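You operate a simulated robot arm through the tools that you are given. There is no shell and no other tool. Be economical: measure what you need, move in short steps, check, and stop when the job is done.

The job below is to be done with a simulated two-armed robot. You get a single attempt, and the scene is never put back.

TASK
On the narrow walkway by the tail lamp, fold the green cloth in half and then in half again.

Only the result counts: the job must be done as asked and must still hold three seconds after the hand-in. Knocking over, shifting, dropping, spilling or breaking anything else fails it. Flat cloth is picked up by pressing the open fingertips on it (5 to 10 N) and closing them slowly along it; thin cloth reads only 2 to 8 mm in the jaws.

THE ROBOT
Two 7-joint arms with two-finger grippers on one trunk, on a base that drives. Base frame: it is fixed to the floor where the robot stands at the start and does not move with it; the origin is under the middle of the robot, x ahead of it, y to its left, z up; the surface under the hand at the start is at about z = 0.8. Units: m, rad, N and s.
The left shoulder is at the start at [0.051, 0.162, 1.079], the right one opposite. With the tool pointing down near the work surface each hand reaches from about 0.3 to 0.74 m from the robot's upright axis, wherever it stands, measured 20 degrees to its own side. Places, roughly: narrow walkway by the tail lamp [0.5, 0.7, 0.8]. Payload 2.45 kg a hand.
The tool frame of a hand sits at the grasp point between the pads (the TCP): z along the fingers, y along the line on which they close. The tips reach 0.026 m beyond it. The gripper opens to 0.096 m. The gripper's body begins 0.069 m behind the TCP.
Orientation is told as [roll, pitch, yaw] about the base's x, y, z axes, in that order, counted from this pose: with the fingers straight down and closing along the base's y, the tool's x points along the base's -x, its y along +y and its z along -z.

THE INTERFACE
- The arms move only by the tool arm_command. It takes "left_steps", "right_steps" or both (then of equal length, played together; a hand with none holds still); each is a list of rows, each a list of 6 numbers: the shift along the base's x, y, z in units of 200 mm (1.0 is 200 mm), then the turn, a rotation vector about the base's x, y, z in units of 120 degrees (1.0 is 120 degrees). In form: [[tx, ty, tz, rx, ry, rz], ...]. A call has 1 to 8 rows; each row is the pose to reach, as a shift and turn from the pose commanded when the call began. "left_grip" and "right_grip" are, for a hand that has rows, the gripper command, from -1 (shut) to 1 (fully open), values between in proportion, set as the call begins (left out, the last holds). A call with a number of a shift or a turn outside -1 to 1 is refused whole. A row lasts 0.2 s, in which the tool goes at most 0.05 m and 0.15 rad; a call with a longer step from one row to the next is refused whole, and so is a gripper value outside its range. A pose out of reach is approached as far as the arm can. The call stops where the force on the tool passes 40 N (or 10 N more than at its start, if that is more) or the arm is blocked; 0.2 s more then pass. Each finger halts on what it meets, pressing with about 45 N; the grip force reading is that of the motor and also rises with nothing between the fingers. The clock runs only during rows and for 0.2 s after the last one: add rows that repeat a pose to give the fingers time. It gives the time, the measured TCP pose, the force on the tool (base axes), the opening and the grip force at its end, in the units of the frame above (readings bear some noise), with the torque about the TCP (base axes, N m) and any sound that the robot's microphone picked up, and new pictures: "pictures" is both (left out), scene, wrist or none (wrist: the cameras of the hands that moved).
- Cameras (640 x 400 px; columns grow to the right, rows downward): "scene" is now at [0.1232, 0.014, 1.5349]; the picture's right is [0.24, -0.97, -0.00], its down [-0.88, -0.22, -0.41] and it looks along [0.40, 0.10, -0.91] (base axes); focal length 256 px, centre (320, 200). "left" rides on the left gripper at [0.082, -0.003, -0.098] in its tool frame; the picture's right is [0.04, 1.00, 0.00], its down [-0.73, 0.03, -0.68] and it looks along [-0.68, 0.03, 0.73] (tool axes); focal length 256 px, centre (320, 200). "right" rides on the right gripper at [0.082, 0.003, -0.098] in its tool frame; the picture's right is [-0.04, 1.00, 0.00], its down [-0.73, -0.03, -0.68] and it looks along [-0.68, -0.03, 0.73] (tool axes); focal length 256 px, centre (320, 200). There is no depth. A picture from a camera that has moved, and an enlarged one, comes with that camera's place and axes in the base frame and with its lens.
- slide_trunk(by): slides the trunk up (or, below 0, down) by that many m; the arms and the scene camera ride with it, the base frame stays. It gives what a move gives, with no picture.
- steer(legs): drives the robot by 1 to 6 legs, each [ahead, left, turn to the left] in m, m and rad, along the robot's own axes; the way and the turn of a leg run together, so that a leg with both is an arc; at most 1.5 m and 3.142 rad a leg. The arms and the cameras ride along, it lands a little off, and it stops where it bumps. It gives what a move gives, and a new picture of the scene camera.
- turn_head(pan, tilt): turns the head with the scene camera to pan (to the left, within 2.094 rad either way) and tilt (down, from -0.506 to 1.204), counted from straight ahead of the robot. It gives what a move gives, and a new picture of the scene camera.
- zoom(camera, box): a new picture of the part [left, top, right, bottom] of that camera's present view, enlarged. The clock stands still meanwhile.
- close_job(): hands the job in; it is judged then, once.

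Go step by step. Nothing tells you exact positions but the pictures and the camera data: compare them with the known pose of the tool, close in by small moves and look again before you grip or let go. The budget is 120 turns and 260 pictures, counting those below and the enlarged ones. Unless the task says otherwise, let go and move clear before handing in.

The tools are called after "Call:" as a command line: name --argument value ..., lists and objects as JSON in quotes. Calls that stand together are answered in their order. arm_command: Moves the arms, as the interface text tells. Its arguments: {"type":"object","properties":{"left_steps":{"type":"array","items":{"type":"array","items":{"type":"number"}}},"left_grip":{"type":"number"},"right_steps":{"type":"array","items":{"type":"array","items":{"type":"number"}}},"right_grip":{"type":"number"},"pictures":{"type":"string","enum":["both","scene","wrist","none"]}},"required":[]} The other tools are called the same way: slide_trunk (by) slides the trunk up or down; steer (legs) drives the base; turn_head (pan, tilt) turns the head that bears the scene camera; zoom (camera, box) takes an enlarged picture of a part of a camera's view; close_job () hands the job in.

At the start:

```text
time_s: 0.0
left_position: [0.3493, 0.1573, 0.9969]
left_tool_rot: [0.0, 0.002, 0.001]
left_ft_force: [0.3, 0.2, -0.1]
left_wrist_torque: [-0.02, -0.02, 0.01]
left_finger_gap: 0.0959
left_grip_force: 0.1
right_position: [0.4745, -0.1114, 1.0002]
right_tool_rot: [0.0, 0.003, 0.0]
right_ft_force: [0.1, -0.7, -0.8]
right_wrist_torque: [0.01, -0.01, 0.04]
right_finger_gap: 0.0961
right_grip_force: 0.1
trunk travel left (down, up): [-0.25, 0.317]
robot x, y, heading: [0.0014, 0.0044, 0.001]
head pan, tilt: [0.239, 1.138]
```

scene: 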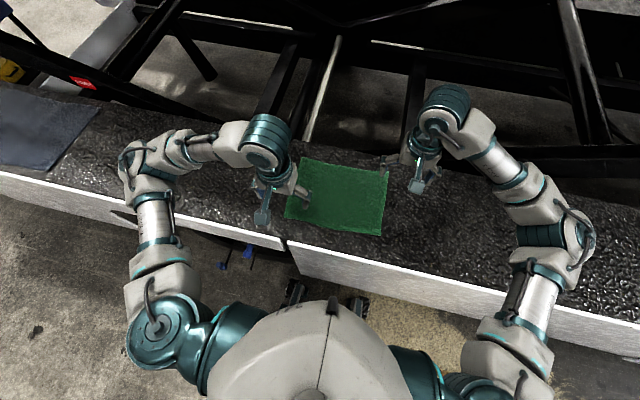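
right: 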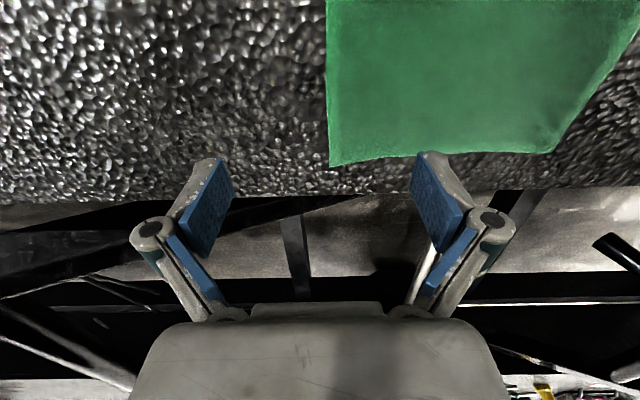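
left: 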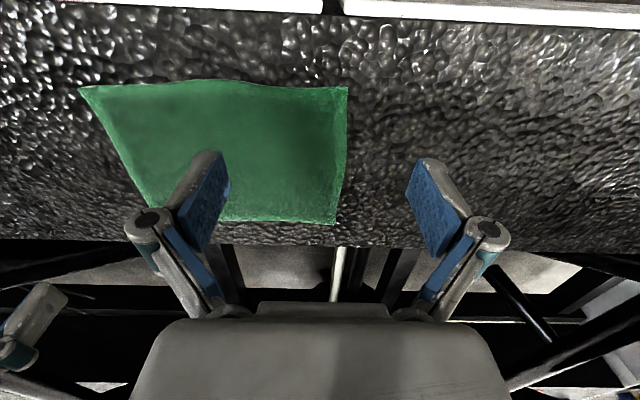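

The green cloth lies flat in front of me, with corners at about (0.365,0.186), (0.38,-0.11), (0.606,-0.10) and (0.59,0.194). I'll look around first for obstacles and to confirm this is the right walkway.

Call:
turn_head --pan 0.8 --tilt 0.75

Call:
turn_head --pan 0.0 --tilt 0.7

```text
time_s: 1.0
left_position: [0.3453, 0.1582, 0.9986]
left_tool_rot: [0.0, -0.002, -0.001]
left_ft_force: [-0.9, 0.3, -0.6]
left_wrist_torque: [0.02, -0.01, -0.01]
left_finger_gap: 0.096
left_grip_force: 0.1
right_position: [0.4711, -0.1112, 1.0013]
right_tool_rot: [0.0, -0.002, 0.0]
right_ft_force: [-0.4, 0.4, 0.1]
right_wrist_torque: [-0.03, 0.02, -0.02]
right_finger_gap: 0.096
right_grip_force: 0.1
trunk travel left (down, up): [-0.25, 0.317]
robot x, y, heading: [0.0042, -0.0025, -0.001]
head pan, tilt: [0.799, 0.75]
camera scene: at [0.1226, 0.059, 1.563], right [0.72, -0.7, 0.0], down [-0.48, -0.49, -0.73], along [0.51, 0.52, -0.69], focal length 256 px, centre (320, 200)
```

scene: 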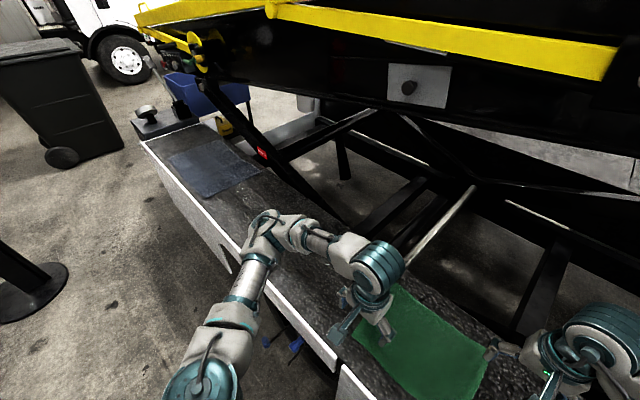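

```text
time_s: 2.1
left_position: [0.3461, 0.1568, 0.9979]
left_tool_rot: [-0.001, -0.003, -0.001]
left_ft_force: [-0.5, -0.8, -0.4]
left_wrist_torque: [0.0, -0.01, 0.01]
left_finger_gap: 0.096
left_grip_force: 0.1
right_position: [0.4724, -0.111, 1.001]
right_tool_rot: [0.0, -0.002, -0.001]
right_ft_force: [-0.3, -0.2, 0.0]
right_wrist_torque: [0.01, 0.0, -0.03]
right_finger_gap: 0.096
right_grip_force: 0.1
trunk travel left (down, up): [-0.25, 0.317]
robot x, y, heading: [0.0011, -0.0044, -0.003]
head pan, tilt: [0.0, 0.7]
camera scene: at [0.1496, -0.0003, 1.5672], right [0.0, -1.0, 0.0], down [-0.65, 0.0, -0.76], along [0.76, 0.0, -0.65], focal length 256 px, centre (320, 200)
```

scene: 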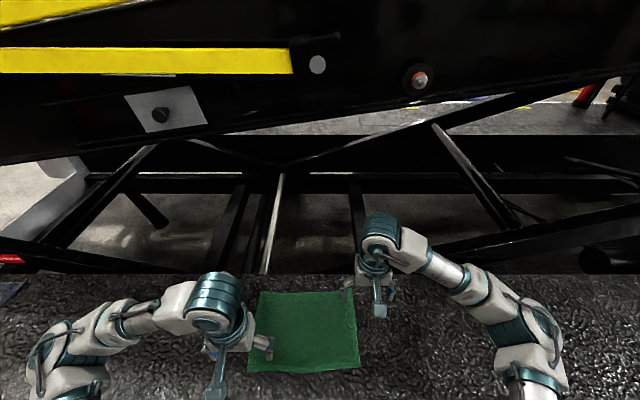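

The dark mat further along is something else; the green cloth already lies on the walkway, with its far edge at x≈0.60 and the ledge ending at ≈0.65. The plan is to lift the near edge with both hands and fold it onto the far edge, then fold the left end onto the right. I'll bring both hands over the near corners now.

Call:
arm_command --left_steps '[[0.05, 0.02, -0.15, 0, 0, 0], [0.1, 0.04, -0.3, 0, 0, 0], [0.15, 0.05, -0.45, 0, 0, 0], [0.17, 0.055, -0.6, 0, 0, 0], [0.17, 0.055, -0.6, 0, 0, 0]]' --right_steps '[[-0.1, 0.025, -0.15, 0, 0, 0], [-0.2, 0.05, -0.3, 0, 0, 0], [-0.3, 0.075, -0.45, 0, 0, 0], [-0.39, 0.095, -0.625, 0, 0, 0], [-0.39, 0.095, -0.625, 0, 0, 0]]' --left_grip -0.375 --right_grip -0.375 --pictures "both"

Call:
turn_head --pan 0.0 --tilt 1.0

```text
time_s: 3.3
left_position: [0.3796, 0.1702, 0.8776]
left_tool_rot: [-0.001, -0.004, 0.0]
left_ft_force: [-0.3, -0.3, 0.3]
left_wrist_torque: [-0.02, 0.02, 0.03]
left_finger_gap: 0.03
left_grip_force: 0.0
right_position: [0.3918, -0.0909, 0.8786]
right_tool_rot: [0.0, -0.005, -0.001]
right_ft_force: [-0.2, 0.1, 0.4]
right_wrist_torque: [-0.03, 0.04, 0.0]
right_finger_gap: 0.0298
right_grip_force: 0.0
trunk travel left (down, up): [-0.25, 0.317]
robot x, y, heading: [-0.0019, -0.0004, -0.002]
head pan, tilt: [0.0, 0.7]
camera scene: at [0.1488, -0.0002, 1.5674], right [0.0, -1.0, 0.0], down [-0.65, 0.0, -0.76], along [0.76, 0.0, -0.65], focal length 256 px, centre (320, 200)
camera right: at [0.3102, -0.089, 0.9766], right [0.04, 1.0, 0.0], down [0.73, -0.03, 0.68], along [0.68, -0.03, -0.73], focal length 256 px, centre (320, 200)
camera left: at [0.2988, 0.1665, 0.9757], right [-0.04, 1.0, 0.0], down [0.73, 0.03, 0.68], along [0.68, 0.03, -0.73], focal length 256 px, centre (320, 200)
```

scene: 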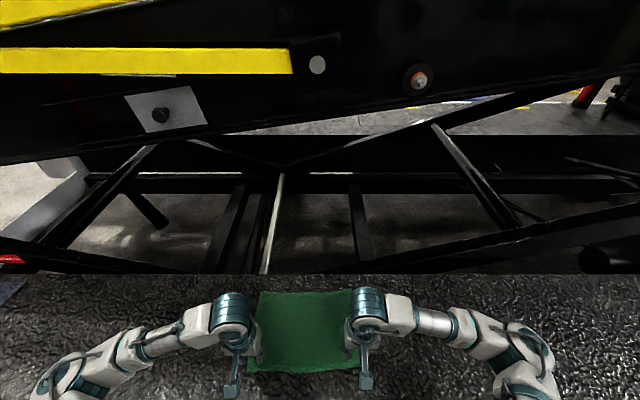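
right: 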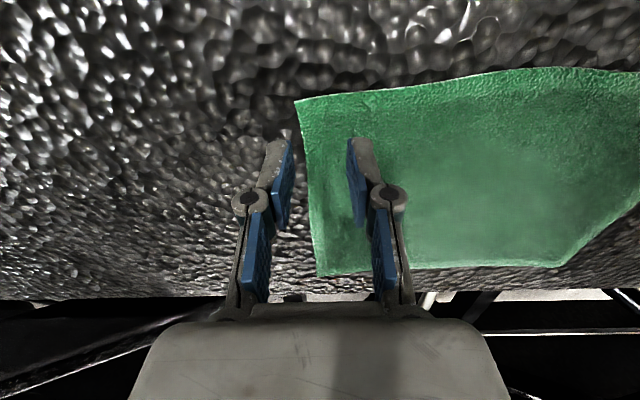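
left: 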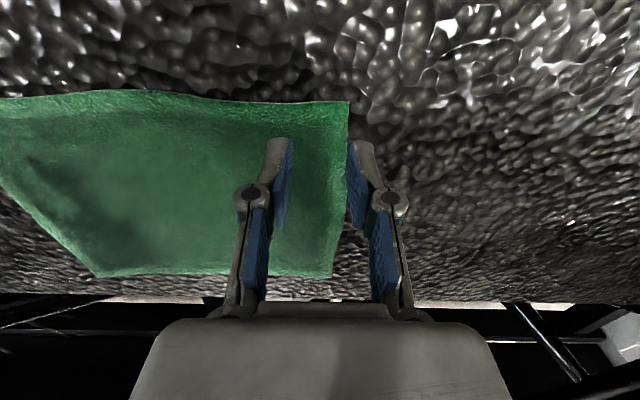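

```text
time_s: 4.1
left_position: [0.3798, 0.1686, 0.8784]
left_tool_rot: [-0.001, -0.002, -0.001]
left_ft_force: [1.4, -0.3, -0.8]
left_wrist_torque: [0.01, 0.03, 0.02]
left_finger_gap: 0.0298
left_grip_force: 0.0
right_position: [0.3927, -0.0906, 0.8786]
right_tool_rot: [0.0, -0.004, -0.001]
right_ft_force: [0.0, -0.3, 0.0]
right_wrist_torque: [-0.02, 0.04, 0.0]
right_finger_gap: 0.0298
right_grip_force: 0.1
trunk travel left (down, up): [-0.25, 0.317]
robot x, y, heading: [0.0027, 0.0004, -0.001]
head pan, tilt: [0.0, 1.0]
camera scene: at [0.1338, -0.0002, 1.544], right [0.0, -1.0, 0.0], down [-0.84, 0.0, -0.54], along [0.54, 0.0, -0.84], focal length 256 px, centre (320, 200)
```

scene: 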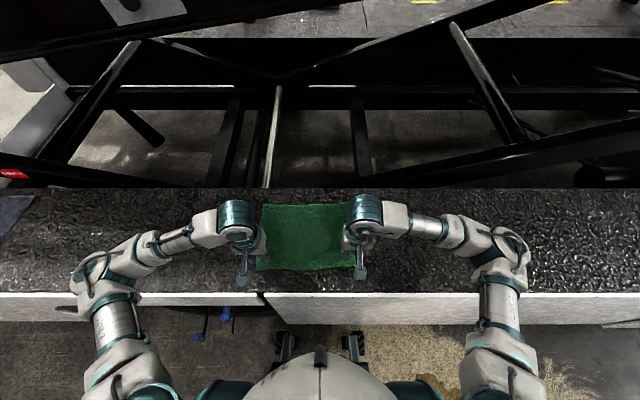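

The outer fingers sit over the cloth's side edges, so I'll shift both hands inward by about 15 mm, level over the cloth, and come down close.

Call:
arm_command --left_steps '[[0.015, -0.07, 0, 0, 0, 0], [0.015, -0.07, -0.1, 0, 0, 0], [0.015, -0.07, -0.2, 0, 0, 0], [0.015, -0.07, -0.2, 0, 0, 0]]' --right_steps '[[0.015, 0.08, 0, 0, 0, 0], [0.015, 0.08, -0.1, 0, 0, 0], [0.015, 0.08, -0.2, 0, 0, 0], [0.015, 0.08, -0.2, 0, 0, 0]]' --pictures "wrist"

```text
time_s: 5.1
left_position: [0.3826, 0.1563, 0.8389]
left_tool_rot: [0.0, -0.004, -0.001]
left_ft_force: [-0.4, -0.3, 0.1]
left_wrist_torque: [0.0, 0.04, 0.01]
left_finger_gap: 0.0299
left_grip_force: 0.0
right_position: [0.3944, -0.0763, 0.8372]
right_tool_rot: [0.0, -0.004, 0.0]
right_ft_force: [0.1, 0.2, -0.2]
right_wrist_torque: [-0.01, -0.01, -0.03]
right_finger_gap: 0.0299
right_grip_force: 0.2
trunk travel left (down, up): [-0.25, 0.317]
robot x, y, heading: [0.0006, 0.0028, -0.005]
head pan, tilt: [0.0, 1.0]
camera right: at [0.3129, -0.0746, 0.9355], right [0.04, 1.0, 0.0], down [0.73, -0.03, 0.68], along [0.68, -0.03, -0.73], focal length 256 px, centre (320, 200)
camera left: at [0.3018, 0.1529, 0.9373], right [-0.04, 1.0, 0.0], down [0.73, 0.03, 0.68], along [0.68, 0.03, -0.73], focal length 256 px, centre (320, 200)
```

right: 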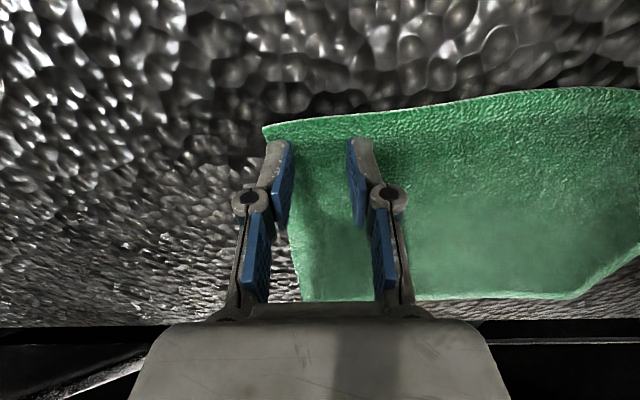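
left: 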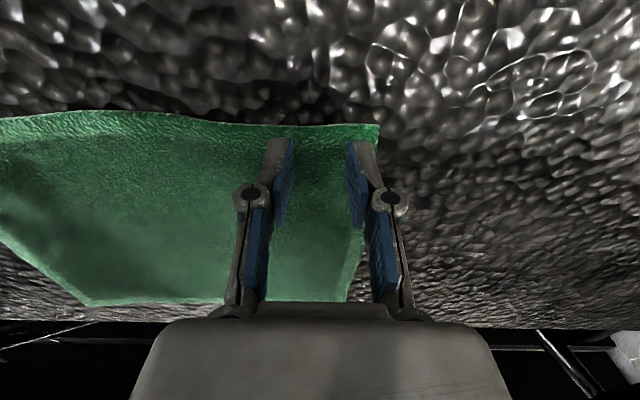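

The fingers are now inside the corners. I'll press down in small steps until I read contact.

Call:
arm_command --left_steps '[[0, 0, -0.03, 0, 0, 0], [0, 0, -0.05, 0, 0, 0], [0, 0, -0.06, 0, 0, 0], [0, 0, -0.06, 0, 0, 0]]' --right_steps '[[0, 0, -0.03, 0, 0, 0], [0, 0, -0.05, 0, 0, 0], [0, 0, -0.06, 0, 0, 0], [0, 0, -0.06, 0, 0, 0]]' --pictures "none"

```text
time_s: 6.1
left_position: [0.3829, 0.1553, 0.8283]
left_tool_rot: [-0.002, -0.008, 0.002]
left_ft_force: [9.2, 0.5, 17.5]
left_wrist_torque: [0.15, -0.28, 0.01]
left_finger_gap: 0.0303
left_grip_force: 6.3
right_position: [0.3954, -0.0762, 0.827]
right_tool_rot: [-0.001, -0.006, -0.001]
right_ft_force: [-3.7, -0.6, 39.3]
right_wrist_torque: [-0.15, 0.25, -0.01]
right_finger_gap: 0.029
right_grip_force: 13.9
trunk travel left (down, up): [-0.25, 0.317]
robot x, y, heading: [-0.0023, 0.0035, 0.002]
head pan, tilt: [0.0, 1.0]
```

Contact is at about TCP z 0.828, but both hands press too hard. I'll ease off to get roughly 5–10 N.

Call:
arm_command --left_steps '[[0, 0, 0.005, 0, 0, 0], [0, 0, 0.005, 0, 0, 0]]' --right_steps '[[0, 0, 0.01, 0, 0, 0], [0, 0, 0.01, 0, 0, 0]]' --pictures "none"

```text
time_s: 6.7
left_position: [0.3826, 0.1539, 0.8283]
left_tool_rot: [-0.002, -0.004, 0.0]
left_ft_force: [11.3, 2.6, 21.1]
left_wrist_torque: [0.26, -0.31, -0.03]
left_finger_gap: 0.0313
left_grip_force: 6.6
right_position: [0.3949, -0.0764, 0.8286]
right_tool_rot: [0.001, -0.005, -0.001]
right_ft_force: [0.9, 0.1, 30.6]
right_wrist_torque: [0.03, 0.08, -0.02]
right_finger_gap: 0.0274
right_grip_force: 12.9
trunk travel left (down, up): [-0.25, 0.317]
robot x, y, heading: [0.0027, -0.0002, -0.001]
head pan, tilt: [0.0, 1.0]
```

Call:
arm_command --left_steps '[[0, 0, 0.01, 0, 0, 0], [0, 0, 0.01, 0, 0, 0]]' --right_steps '[[0, 0, 0.015, 0, 0, 0], [0, 0, 0.015, 0, 0, 0]]' --pictures "none"

```text
time_s: 7.3
left_position: [0.3821, 0.1558, 0.8284]
left_tool_rot: [-0.001, -0.003, 0.0]
left_ft_force: [6.3, 3.9, 16.2]
left_wrist_torque: [0.27, -0.19, 0.01]
left_finger_gap: 0.0299
left_grip_force: 6.0
right_position: [0.3954, -0.0761, 0.8292]
right_tool_rot: [-0.003, -0.002, 0.0]
right_ft_force: [3.7, 0.6, 6.3]
right_wrist_torque: [0.04, -0.06, -0.04]
right_finger_gap: 0.0294
right_grip_force: 0.0
trunk travel left (down, up): [-0.25, 0.317]
robot x, y, heading: [0.0003, 0.0015, 0.002]
head pan, tilt: [0.0, 1.0]
```

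Call:
arm_command --left_steps '[[0, 0, 0.008, 0, 0, 0], [0, 0, 0.008, 0, 0, 0]]' --right_steps '[[0, 0, 0, 0, 0, 0], [0, 0, 0, 0, 0, 0]]' --right_grip -0.5 --pictures "none"

```text
time_s: 7.9
left_position: [0.3822, 0.1551, 0.8299]
left_tool_rot: [0.0, -0.002, 0.001]
left_ft_force: [2.4, 1.6, 4.4]
left_wrist_torque: [0.02, -0.1, -0.06]
left_finger_gap: 0.0294
left_grip_force: 0.0
right_position: [0.3942, -0.0756, 0.8295]
right_tool_rot: [-0.001, -0.003, -0.001]
right_ft_force: [-0.6, -0.4, 2.7]
right_wrist_torque: [-0.02, 0.0, 0.01]
right_finger_gap: 0.024
right_grip_force: 0.2
trunk travel left (down, up): [-0.25, 0.317]
robot x, y, heading: [0.0006, -0.0024, -0.003]
head pan, tilt: [0.0, 1.0]
```

Call:
arm_command --left_steps '[[0, 0, -0.003, 0, 0, 0], [0, 0, -0.003, 0, 0, 0]]' --right_steps '[[0, 0, -0.005, 0, 0, 0], [0, 0, -0.005, 0, 0, 0]]' --left_grip -0.5 --right_grip -0.6 --pictures "wrist"

```text
time_s: 8.5
left_position: [0.3821, 0.1548, 0.8294]
left_tool_rot: [0.001, -0.001, 0.0]
left_ft_force: [-0.8, 1.2, 2.7]
left_wrist_torque: [0.04, 0.01, -0.02]
left_finger_gap: 0.0241
left_grip_force: 0.0
right_position: [0.3953, -0.0752, 0.8298]
right_tool_rot: [-0.002, -0.003, 0.002]
right_ft_force: [-2.7, 0.8, 5.0]
right_wrist_torque: [0.01, 0.07, 0.0]
right_finger_gap: 0.0185
right_grip_force: 0.1
trunk travel left (down, up): [-0.25, 0.317]
robot x, y, heading: [0.0007, -0.0023, -0.0]
head pan, tilt: [0.0, 1.0]
camera right: at [0.3135, -0.0737, 0.9276], right [0.04, 1.0, 0.0], down [0.73, -0.03, 0.68], along [0.68, -0.03, -0.73], focal length 256 px, centre (320, 200)
camera left: at [0.3009, 0.1514, 0.9282], right [-0.04, 1.0, 0.0], down [0.73, 0.03, 0.68], along [0.68, 0.03, -0.73], focal length 256 px, centre (320, 200)
```

right: 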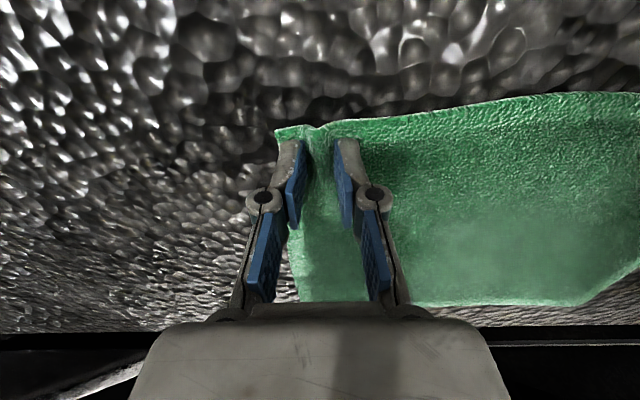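
left: 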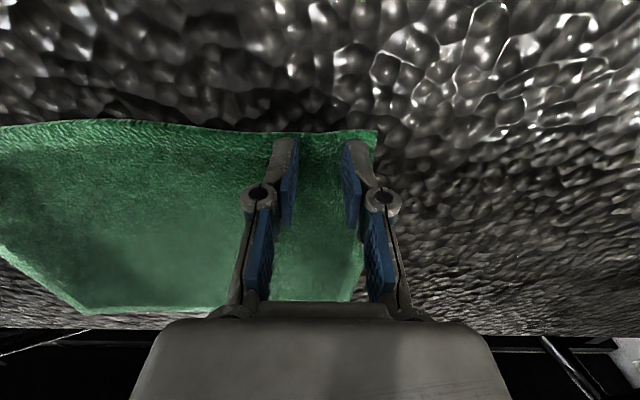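

The cloth is bunching nicely between the right fingers. The left slipped slightly, so I'll press it a bit harder and continue closing.

Call:
arm_command --left_steps '[[0, 0, -0.006, 0, 0, 0], [0, 0, -0.006, 0, 0, 0]]' --right_steps '[[0, 0, -0.002, 0, 0, 0], [0, 0, -0.002, 0, 0, 0]]' --left_grip -0.6 --right_grip -0.7 --pictures "none"

Call:
arm_command --left_steps '[[0, 0, -0.003, 0, 0, 0], [0, 0, -0.003, 0, 0, 0]]' --right_steps '[[0, 0, -0.002, 0, 0, 0], [0, 0, -0.002, 0, 0, 0]]' --left_grip -0.7 --right_grip -0.8 --pictures "wrist"

```text
time_s: 9.1
left_position: [0.3828, 0.1538, 0.8288]
left_tool_rot: [-0.001, -0.004, -0.001]
left_ft_force: [-1.6, -0.3, 6.8]
left_wrist_torque: [0.01, 0.06, 0.0]
left_finger_gap: 0.0191
left_grip_force: 0.0
right_position: [0.395, -0.0767, 0.8295]
right_tool_rot: [0.0, -0.004, 0.0]
right_ft_force: [-2.7, 0.7, 7.1]
right_wrist_torque: [0.06, 0.05, 0.03]
right_finger_gap: 0.0139
right_grip_force: 0.0
trunk travel left (down, up): [-0.25, 0.317]
robot x, y, heading: [0.0034, -0.0011, -0.0]
head pan, tilt: [0.0, 1.0]
```

```text
time_s: 9.7
left_position: [0.3828, 0.1565, 0.8292]
left_tool_rot: [-0.002, -0.006, 0.001]
left_ft_force: [1.1, 0.0, 12.7]
left_wrist_torque: [-0.04, -0.04, 0.01]
left_finger_gap: 0.0147
left_grip_force: 0.2
right_position: [0.3956, -0.076, 0.8295]
right_tool_rot: [0.001, -0.003, 0.0]
right_ft_force: [0.3, 3.5, 7.0]
right_wrist_torque: [0.1, 0.06, 0.0]
right_finger_gap: 0.0102
right_grip_force: 0.2
trunk travel left (down, up): [-0.25, 0.317]
robot x, y, heading: [-0.0019, -0.0006, -0.0]
head pan, tilt: [0.0, 1.0]
camera right: at [0.3136, -0.0739, 0.9273], right [0.04, 1.0, 0.0], down [0.73, -0.03, 0.68], along [0.68, -0.03, -0.73], focal length 256 px, centre (320, 200)
camera left: at [0.3009, 0.1519, 0.9268], right [-0.04, 1.0, 0.0], down [0.73, 0.03, 0.68], along [0.68, 0.03, -0.73], focal length 256 px, centre (320, 200)
```

right: 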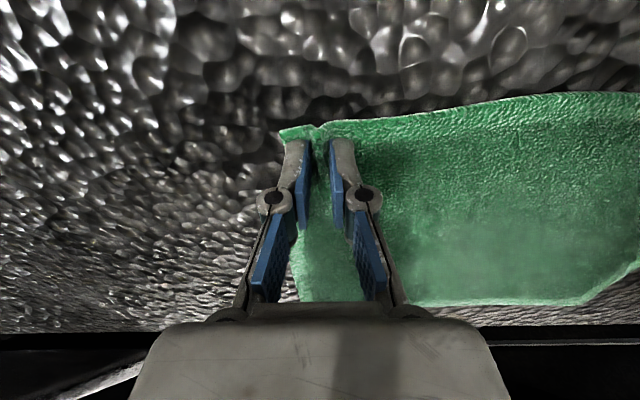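
left: 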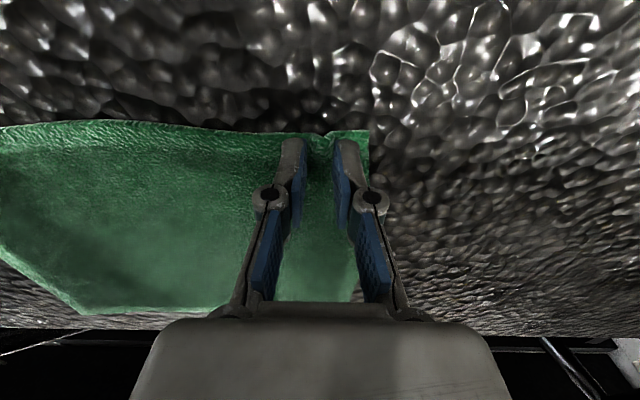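

Both hands are gathering a ridge of cloth. I'll close fully, in two steps.

Call:
arm_command --left_steps '[[0, 0, 0, 0, 0, 0], [0, 0, 0, 0, 0, 0]]' --right_steps '[[0, 0, 0, 0, 0, 0], [0, 0, 0, 0, 0, 0]]' --left_grip -0.82 --right_grip -0.9 --pictures "none"

Call:
arm_command --left_steps '[[0, 0, 0, 0, 0, 0], [0, 0, 0, 0, 0, 0], [0, 0, 0, 0, 0, 0]]' --right_steps '[[0, 0, 0, 0, 0, 0], [0, 0, 0, 0, 0, 0], [0, 0, 0, 0, 0, 0]]' --left_grip -1 --right_grip -1 --pictures "wrist"

```text
time_s: 10.3
left_position: [0.3818, 0.1556, 0.8288]
left_tool_rot: [-0.002, -0.002, -0.001]
left_ft_force: [1.8, -1.0, 13.9]
left_wrist_torque: [-0.02, -0.06, -0.04]
left_finger_gap: 0.0081
left_grip_force: 0.0
right_position: [0.3955, -0.0758, 0.8281]
right_tool_rot: [0.001, -0.003, 0.0]
right_ft_force: [-0.5, 3.7, 5.4]
right_wrist_torque: [0.08, 0.02, 0.01]
right_finger_gap: 0.005
right_grip_force: 6.2
trunk travel left (down, up): [-0.25, 0.317]
robot x, y, heading: [0.0016, 0.0037, 0.002]
head pan, tilt: [0.0, 1.0]
```

```text
time_s: 11.1
left_position: [0.3818, 0.1539, 0.8277]
left_tool_rot: [-0.002, -0.002, 0.0]
left_ft_force: [2.1, -4.1, 15.7]
left_wrist_torque: [-0.14, -0.07, 0.01]
left_finger_gap: 0.0035
left_grip_force: 32.4
right_position: [0.3957, -0.0756, 0.829]
right_tool_rot: [0.002, -0.003, 0.0]
right_ft_force: [1.2, 6.0, 6.3]
right_wrist_torque: [0.13, -0.07, -0.01]
right_finger_gap: 0.0035
right_grip_force: 32.4
trunk travel left (down, up): [-0.25, 0.317]
robot x, y, heading: [-0.0011, -0.0027, -0.001]
head pan, tilt: [0.0, 1.0]
camera right: at [0.3137, -0.0741, 0.9271], right [0.04, 1.0, 0.0], down [0.73, -0.03, 0.68], along [0.68, -0.03, -0.73], focal length 256 px, centre (320, 200)
camera left: at [0.301, 0.1516, 0.9266], right [-0.04, 1.0, 0.0], down [0.73, 0.03, 0.68], along [0.68, 0.03, -0.73], focal length 256 px, centre (320, 200)
```

right: 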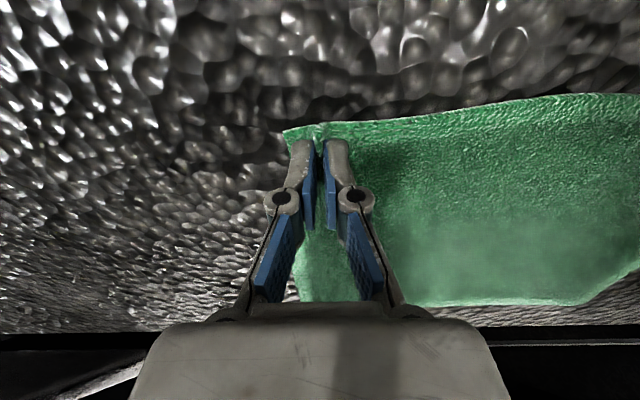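
left: 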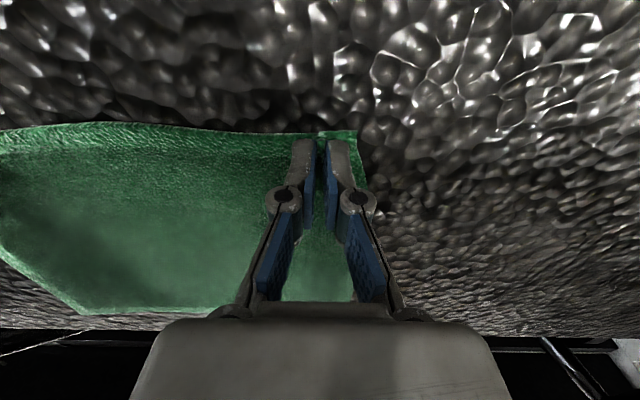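

Both hands hold the cloth, with gaps of 3.5 mm. I'll lift the near edge and start it forward along an arc, then check.

Call:
arm_command --left_steps '[[0, 0, 0.1, 0, 0, 0], [0.03, 0, 0.2, 0, 0, 0], [0.08, 0, 0.3, 0, 0, 0], [0.16, 0, 0.4, 0, 0, 0], [0.26, 0, 0.48, 0, 0, 0], [0.26, 0, 0.48, 0, 0, 0]]' --right_steps '[[0, 0, 0.1, 0, 0, 0], [0.03, 0, 0.2, 0, 0, 0], [0.08, 0, 0.3, 0, 0, 0], [0.16, 0, 0.4, 0, 0, 0], [0.26, 0, 0.48, 0, 0, 0], [0.26, 0, 0.48, 0, 0, 0]]'

```text
time_s: 12.5
left_position: [0.4337, 0.1554, 0.9243]
left_tool_rot: [-0.002, -0.004, -0.001]
left_ft_force: [0.0, -5.0, -0.1]
left_wrist_torque: [-0.11, 0.0, 0.05]
left_finger_gap: 0.0029
left_grip_force: 31.9
right_position: [0.4476, -0.0765, 0.9217]
right_tool_rot: [0.0, -0.004, 0.001]
right_ft_force: [0.1, 4.8, 0.0]
right_wrist_torque: [0.12, -0.01, -0.06]
right_finger_gap: 0.0038
right_grip_force: 31.3
trunk travel left (down, up): [-0.25, 0.317]
robot x, y, heading: [-0.0011, -0.0036, 0.002]
head pan, tilt: [0.0, 1.0]
camera scene: at [0.134, -0.0001, 1.5439], right [0.0, -1.0, 0.0], down [-0.84, 0.0, -0.54], along [0.54, 0.0, -0.84], focal length 256 px, centre (320, 200)
camera right: at [0.3657, -0.0736, 1.0215], right [0.04, 1.0, 0.0], down [0.73, -0.03, 0.68], along [0.68, -0.03, -0.73], focal length 256 px, centre (320, 200)
camera left: at [0.3536, 0.1519, 1.0223], right [-0.04, 1.0, 0.0], down [0.73, 0.03, 0.68], along [0.68, 0.03, -0.73], focal length 256 px, centre (320, 200)
```

scene: 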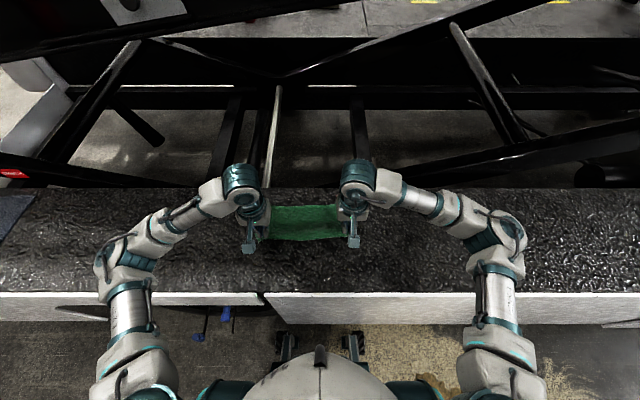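
right: 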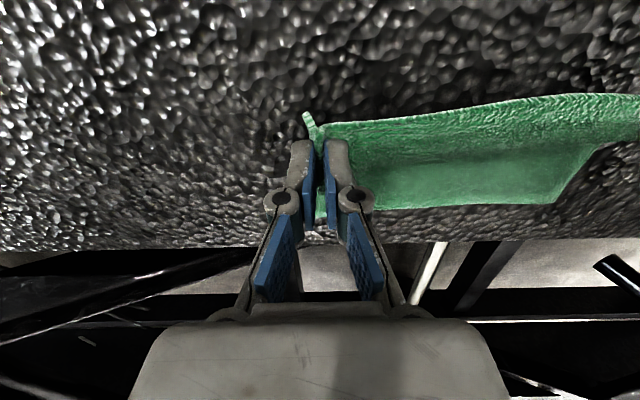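
left: 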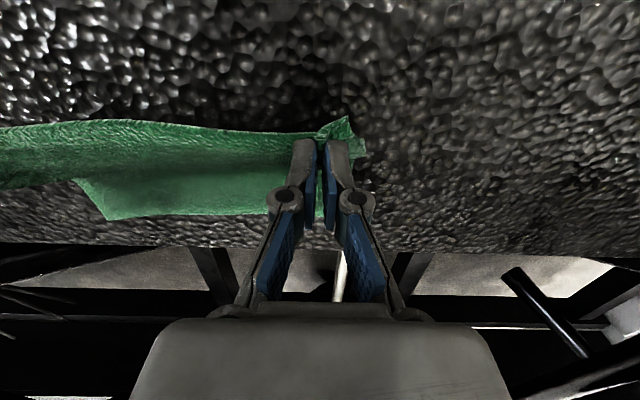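

The cloth came up cleanly and the far edge stayed put. To lay the edge flipped rather than curled, I'll carry it forward while tilting the fingers back towards the robot, and see how far the arms allow it.

Call:
arm_command --left_steps '[[0.1, -0.01, 0.02, 0, 0.07, 0], [0.2, -0.01, 0.02, 0, 0.14, 0], [0.3, -0.01, 0.0, 0, 0.21, 0], [0.42, -0.01, -0.04, 0, 0.28, 0], [0.54, -0.01, -0.1, 0, 0.35, 0], [0.64, -0.01, -0.18, 0, 0.4, 0], [0.64, -0.01, -0.18, 0, 0.4, 0]]' --right_steps '[[0.1, 0.01, 0.02, 0, 0.07, 0], [0.2, 0.01, 0.02, 0, 0.14, 0], [0.3, 0.01, 0.0, 0, 0.21, 0], [0.42, 0.01, -0.04, 0, 0.28, 0], [0.54, 0.01, -0.1, 0, 0.35, 0], [0.64, 0.01, -0.18, 0, 0.4, 0], [0.64, 0.01, -0.18, 0, 0.4, 0]]'

```text
time_s: 14.1
left_position: [0.5359, 0.1514, 0.8853]
left_tool_rot: [-0.005, 0.831, -0.004]
left_ft_force: [-0.3, -9.1, 0.7]
left_wrist_torque: [-0.14, -0.01, 0.16]
left_finger_gap: 0.0034
left_grip_force: 32.9
left hand out of reach, approached as far as the arm can: row 6, 7
right_position: [0.5276, -0.0851, 0.8887]
right_tool_rot: [0.009, 0.832, 0.006]
right_ft_force: [-0.1, 9.9, -1.2]
right_wrist_torque: [0.16, -0.03, -0.2]
right_finger_gap: 0.004
right_grip_force: 34.4
right hand out of reach, approached as far as the arm can: row 5, 6, 7
trunk travel left (down, up): [-0.25, 0.317]
robot x, y, heading: [-0.0009, -0.0033, -0.001]
head pan, tilt: [0.0, 1.0]
camera scene: at [0.1372, -0.0037, 1.5436], right [0.0, -1.0, 0.0], down [-0.84, 0.0, -0.53], along [0.53, 0.0, -0.84], focal length 256 px, centre (320, 200)
camera right: at [0.5452, -0.0828, 1.0148], right [0.03, 1.0, -0.02], down [1.0, -0.03, -0.09], along [-0.09, -0.02, -1.0], focal length 256 px, centre (320, 200)
camera left: at [0.5549, 0.1482, 1.0112], right [-0.03, 1.0, 0.03], down [1.0, 0.03, -0.08], along [-0.09, 0.03, -1.0], focal length 256 px, centre (320, 200)
```

scene: 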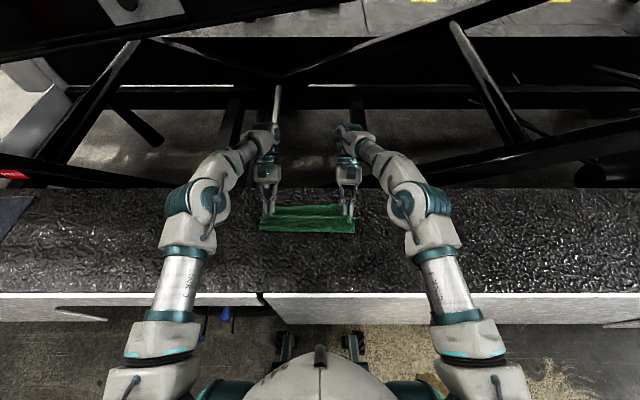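
right: 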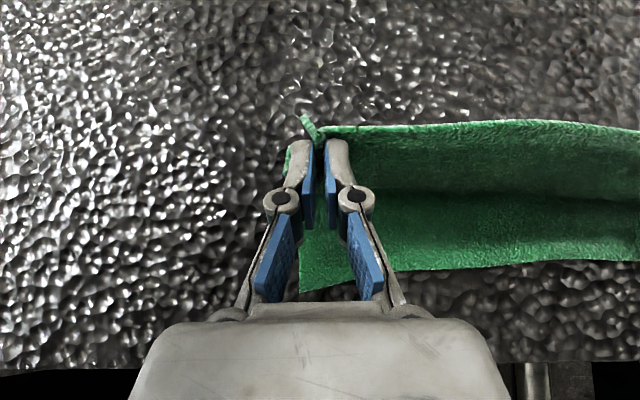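
left: 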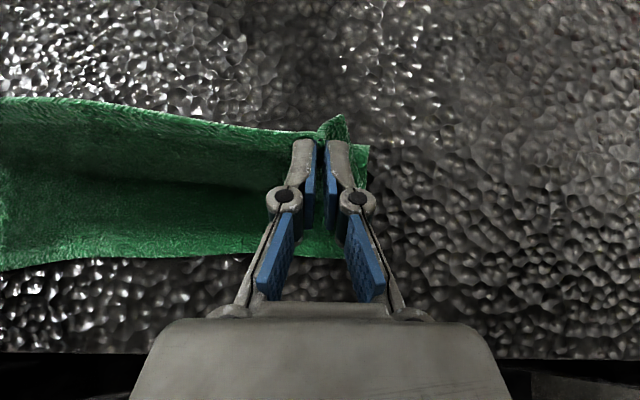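

The reach ran out at 0.83 rad of tilt with x≈0.53. I'll check whether there's room to drive the base a few centimetres forward.

Call:
zoom --camera "scene" --box '[220, 180, 420, 400]'

```text
1.82 times, centred on (320, 290) of scene
camera zoom: at [0.1372, -0.0037, 1.5436], right [0.0, -1.0, 0.0], down [-0.84, 0.0, -0.53], along [0.53, 0.0, -0.84], focal length 465 px, centre (320, 36)
```

zoom: 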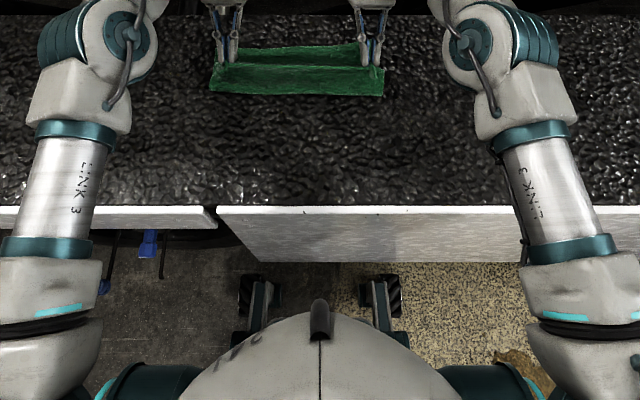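

There are only ~3 cm of floor clearance, so I'll use less tilt (≈0.45 rad) instead, extend to the far edge, and lower.

Call:
arm_command --left_steps '[[0.03, -0.0, 0.0, 0, -0.065, 0], [0.06, 0, 0.0, 0, -0.13, 0], [0.09, 0, -0.04, 0, -0.185, 0], [0.12, 0, -0.1, 0, -0.185, 0], [0.12, 0, -0.16, 0, -0.185, 0], [0.12, 0, -0.22, 0, -0.185, 0], [0.12, 0, -0.22, 0, -0.185, 0]]' --right_steps '[[0.03, 0.0, 0.0, 0, -0.065, 0], [0.06, 0, 0.0, 0, -0.13, 0], [0.08, 0, -0.04, 0, -0.185, 0], [0.09, 0, -0.1, 0, -0.185, 0], [0.09, 0, -0.16, 0, -0.185, 0], [0.09, 0, -0.22, 0, -0.185, 0], [0.09, 0, -0.22, 0, -0.185, 0]]'

```text
time_s: 15.7
left_position: [0.5585, 0.1553, 0.8413]
left_tool_rot: [-0.004, 0.445, 0.0]
left_ft_force: [-1.3, -14.0, 0.6]
left_wrist_torque: [-0.34, 0.01, 0.25]
left_finger_gap: 0.0036
left_grip_force: 33.0
right_position: [0.5439, -0.0839, 0.8448]
right_tool_rot: [0.0, 0.449, 0.001]
right_ft_force: [1.2, 13.9, -0.9]
right_wrist_torque: [0.34, 0.01, -0.18]
right_finger_gap: 0.0035
right_grip_force: 32.4
trunk travel left (down, up): [-0.25, 0.317]
robot x, y, heading: [0.0023, -0.0022, 0.008]
head pan, tilt: [0.0, 1.0]
camera scene: at [0.1356, -0.0004, 1.5439], right [0.0, -1.0, 0.0], down [-0.84, 0.0, -0.54], along [0.54, 0.0, -0.84], focal length 256 px, centre (320, 200)
camera right: at [0.5136, -0.0825, 0.9685], right [0.04, 1.0, -0.02], down [0.95, -0.03, 0.3], along [0.29, -0.03, -0.96], focal length 256 px, centre (320, 200)
camera left: at [0.5286, 0.1516, 0.9649], right [-0.04, 1.0, 0.02], down [0.95, 0.03, 0.3], along [0.29, 0.03, -0.96], focal length 256 px, centre (320, 200)
```

scene: 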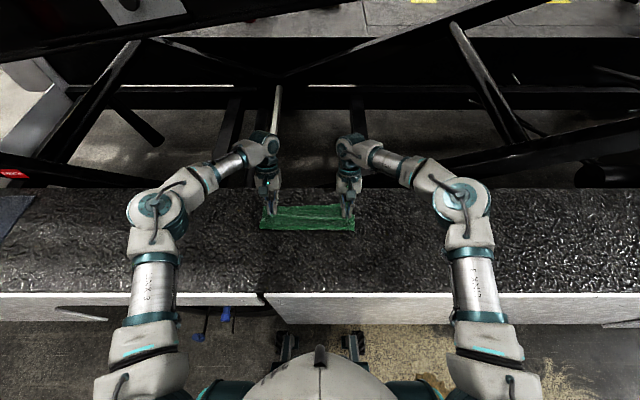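
right: 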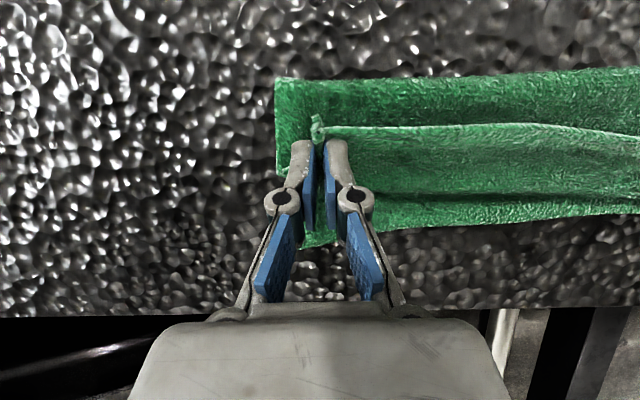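
left: 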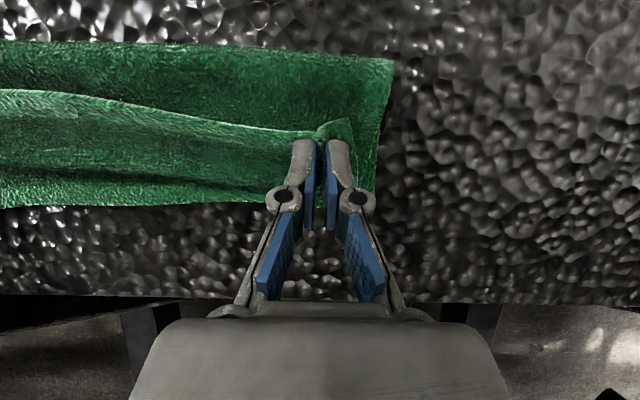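

The command base resets when reach is limited, so both hands are still short of the far edge (x≈0.60). I'll extend left by 0.03 and right by 0.047, then lower.

Call:
arm_command --left_steps '[[0.05, 0, 0, 0, 0, 0], [0.1, 0, 0, 0, -0.02, 0], [0.15, 0, 0, 0, -0.04, 0], [0.15, 0, -0.03, 0, -0.04, 0], [0.15, 0, -0.03, 0, -0.04, 0]]' --right_steps '[[0.08, 0.0, 0.0, 0, 0, 0], [0.16, 0.01, 0, 0, -0.02, 0], [0.235, 0.01, -0.01, 0, -0.04, 0], [0.235, 0.01, -0.05, 0, -0.04, 0], [0.235, 0.01, -0.05, 0, -0.04, 0]]'

```text
time_s: 16.9
left_position: [0.5898, 0.1547, 0.8367]
left_tool_rot: [0.002, 0.364, 0.0]
left_ft_force: [-1.6, -9.3, 4.7]
left_wrist_torque: [-0.22, 0.03, 0.18]
left_finger_gap: 0.0034
left_grip_force: 32.7
right_position: [0.5931, -0.0825, 0.835]
right_tool_rot: [0.0, 0.364, -0.001]
right_ft_force: [0.2, 10.3, 7.3]
right_wrist_torque: [0.27, 0.04, -0.16]
right_finger_gap: 0.0037
right_grip_force: 32.9
trunk travel left (down, up): [-0.25, 0.317]
robot x, y, heading: [-0.0006, -0.0008, 0.002]
head pan, tilt: [0.0, 1.0]
camera scene: at [0.1346, 0.0003, 1.5441], right [0.0, -1.0, 0.0], down [-0.84, 0.0, -0.54], along [0.54, 0.0, -0.84], focal length 256 px, centre (320, 200)
camera right: at [0.5514, -0.0798, 0.9565], right [0.04, 1.0, -0.01], down [0.93, -0.03, 0.37], along [0.37, -0.03, -0.93], focal length 256 px, centre (320, 200)
camera left: at [0.5493, 0.1519, 0.9569], right [-0.04, 1.0, 0.01], down [0.93, 0.03, 0.37], along [0.37, 0.03, -0.93], focal length 256 px, centre (320, 200)
```

scene: 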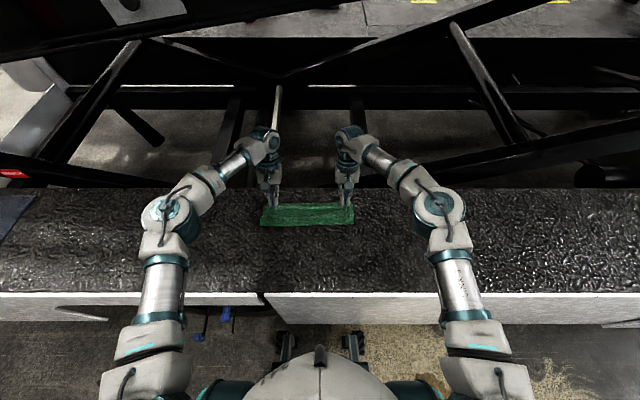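
right: 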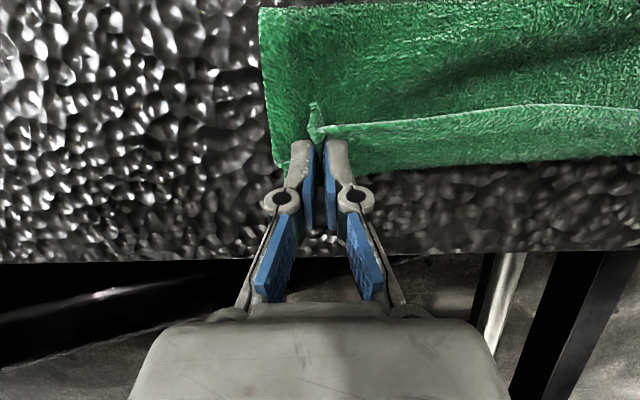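
left: 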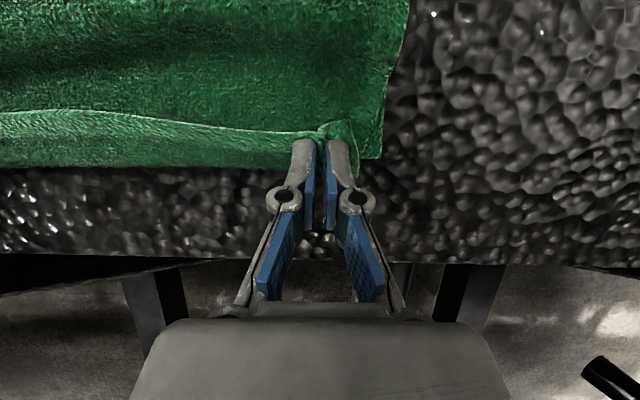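

The held edge lies close to the far edge. I'll release slightly and withdraw both hands along their finger axes.

Call:
arm_command --left_steps '[[0, 0, 0.01, 0, 0, 0], [0, 0, 0.01, 0, 0, 0], [0, 0, 0.01, 0, 0, 0]]' --right_steps '[[0, 0, 0.015, 0, 0, 0], [0, 0, 0.015, 0, 0, 0], [0, 0, 0.015, 0, 0, 0]]' --left_grip -0.6 --right_grip -0.6 --pictures "none"

Call:
arm_command --left_steps '[[0.03, 0, 0.1, 0, 0, 0], [0.06, 0, 0.2, 0, 0, 0], [0.06, 0, 0.4, 0, 0, 0], [0.06, 0, 0.4, 0, 0, 0]]' --right_steps '[[0.03, 0, 0.1, 0, 0, 0], [0.06, 0, 0.2, 0, 0, 0], [0.06, 0, 0.4, 0, 0, 0], [0.06, 0, 0.4, 0, 0, 0]]'

```text
time_s: 17.7
left_position: [0.5905, 0.155, 0.8368]
left_tool_rot: [-0.001, 0.363, -0.001]
left_ft_force: [1.5, 0.1, 1.5]
left_wrist_torque: [-0.01, -0.01, 0.0]
left_finger_gap: 0.0183
left_grip_force: 0.1
right_position: [0.5929, -0.085, 0.8374]
right_tool_rot: [-0.003, 0.365, -0.003]
right_ft_force: [0.1, -0.2, 1.3]
right_wrist_torque: [0.03, -0.01, -0.01]
right_finger_gap: 0.0189
right_grip_force: 0.1
trunk travel left (down, up): [-0.25, 0.317]
robot x, y, heading: [-0.0006, -0.0009, 0.001]
head pan, tilt: [0.0, 1.0]
```

```text
time_s: 18.7
left_position: [0.6035, 0.1551, 0.9138]
left_tool_rot: [0.0, 0.367, 0.0]
left_ft_force: [-0.7, 0.5, -0.1]
left_wrist_torque: [-0.05, 0.02, -0.03]
left_finger_gap: 0.0193
left_grip_force: 0.1
right_position: [0.605, -0.0842, 0.9166]
right_tool_rot: [0.001, 0.366, -0.002]
right_ft_force: [-0.4, 0.7, 0.1]
right_wrist_torque: [0.02, -0.03, 0.0]
right_finger_gap: 0.019
right_grip_force: 0.1
trunk travel left (down, up): [-0.25, 0.317]
robot x, y, heading: [-0.0005, -0.0007, -0.003]
head pan, tilt: [0.0, 1.0]
camera scene: at [0.1374, -0.0004, 1.5435], right [0.0, -1.0, 0.0], down [-0.85, 0.0, -0.53], along [0.53, 0.0, -0.85], focal length 256 px, centre (320, 200)
camera right: at [0.5637, -0.0812, 1.0385], right [0.04, 1.0, -0.01], down [0.93, -0.03, 0.37], along [0.37, -0.03, -0.93], focal length 256 px, centre (320, 200)
camera left: at [0.5632, 0.1524, 1.0347], right [-0.04, 1.0, 0.01], down [0.93, 0.03, 0.37], along [0.37, 0.03, -0.93], focal length 256 px, centre (320, 200)
```

scene: 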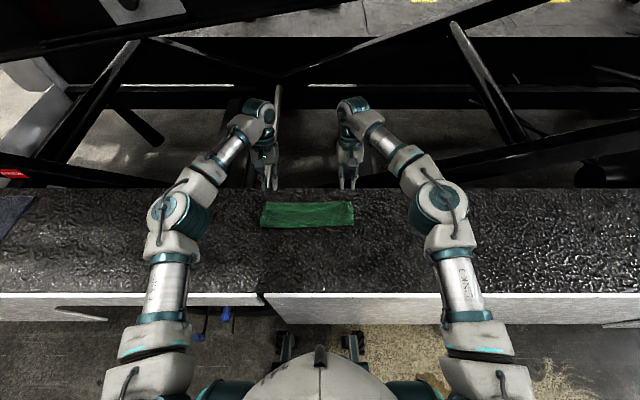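
right: 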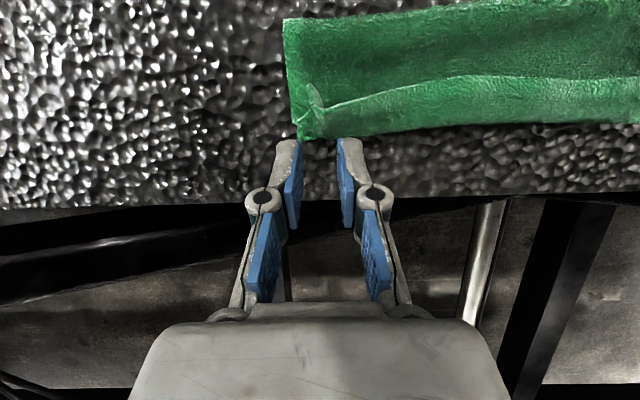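
left: 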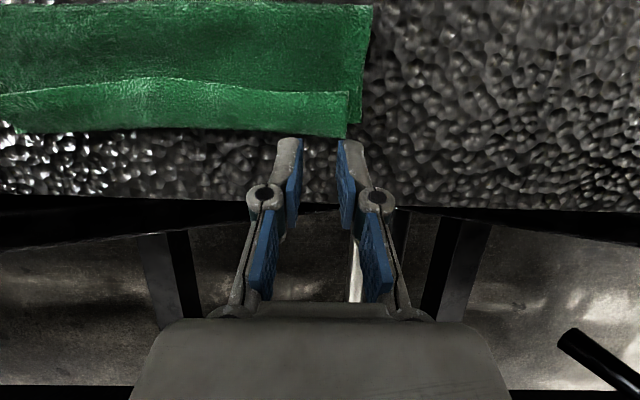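

The cloth is folded once, but there appears to be a strip along the far edge that I need to see better.

Call:
zoom --camera "left" --box '[160, 0, 400, 150]'

Call:
zoom --camera "right" --box '[260, 0, 500, 150]'

Call:
zoom --camera "scene" --box '[240, 180, 380, 250]'

```text
2.67 times, centred on (280, 75) of left
camera zoom: at [0.5632, 0.1524, 1.0347], right [-0.04, 1.0, 0.01], down [0.93, 0.03, 0.37], along [0.37, 0.03, -0.93], focal length 683 px, centre (427, 533)
```

zoom: 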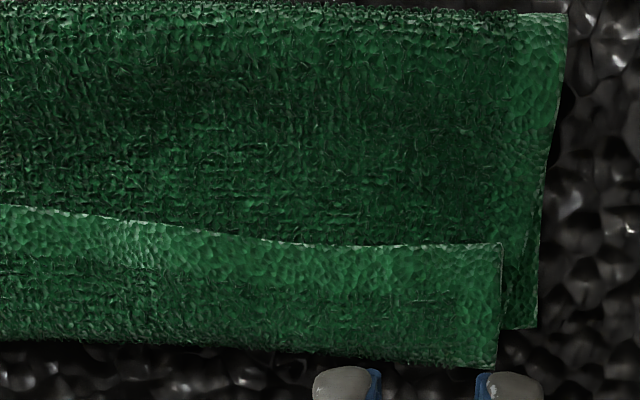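

```text
2.67 times, centred on (380, 75) of right
camera zoom: at [0.5637, -0.0812, 1.0385], right [0.04, 1.0, -0.01], down [0.93, -0.03, 0.37], along [0.37, -0.03, -0.93], focal length 683 px, centre (160, 533)
```

zoom: 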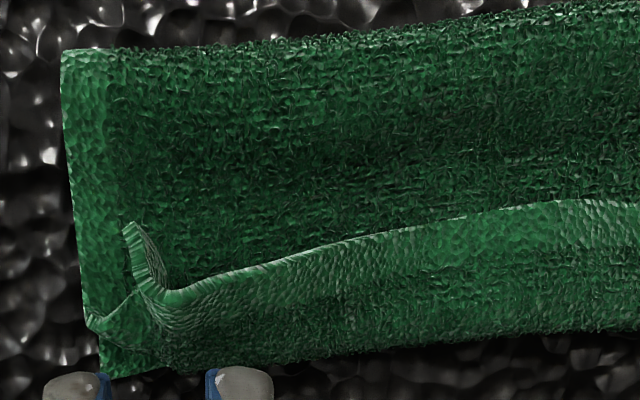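

```text
4.57 times, centred on (310, 215) of scene
camera zoom: at [0.1374, -0.0004, 1.5435], right [0.0, -1.0, 0.0], down [-0.85, 0.0, -0.53], along [0.53, 0.0, -0.85], focal length 1170 px, centre (366, 131)
```

zoom: 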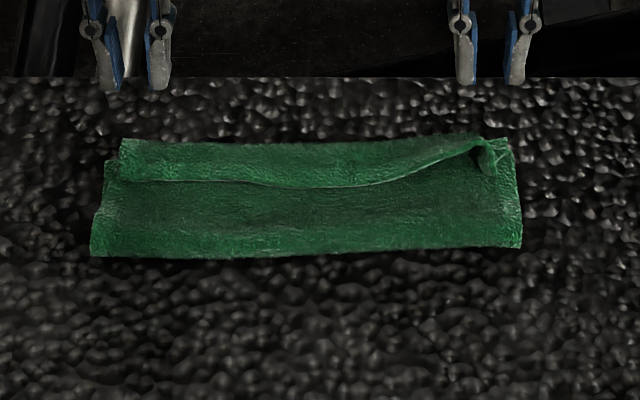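

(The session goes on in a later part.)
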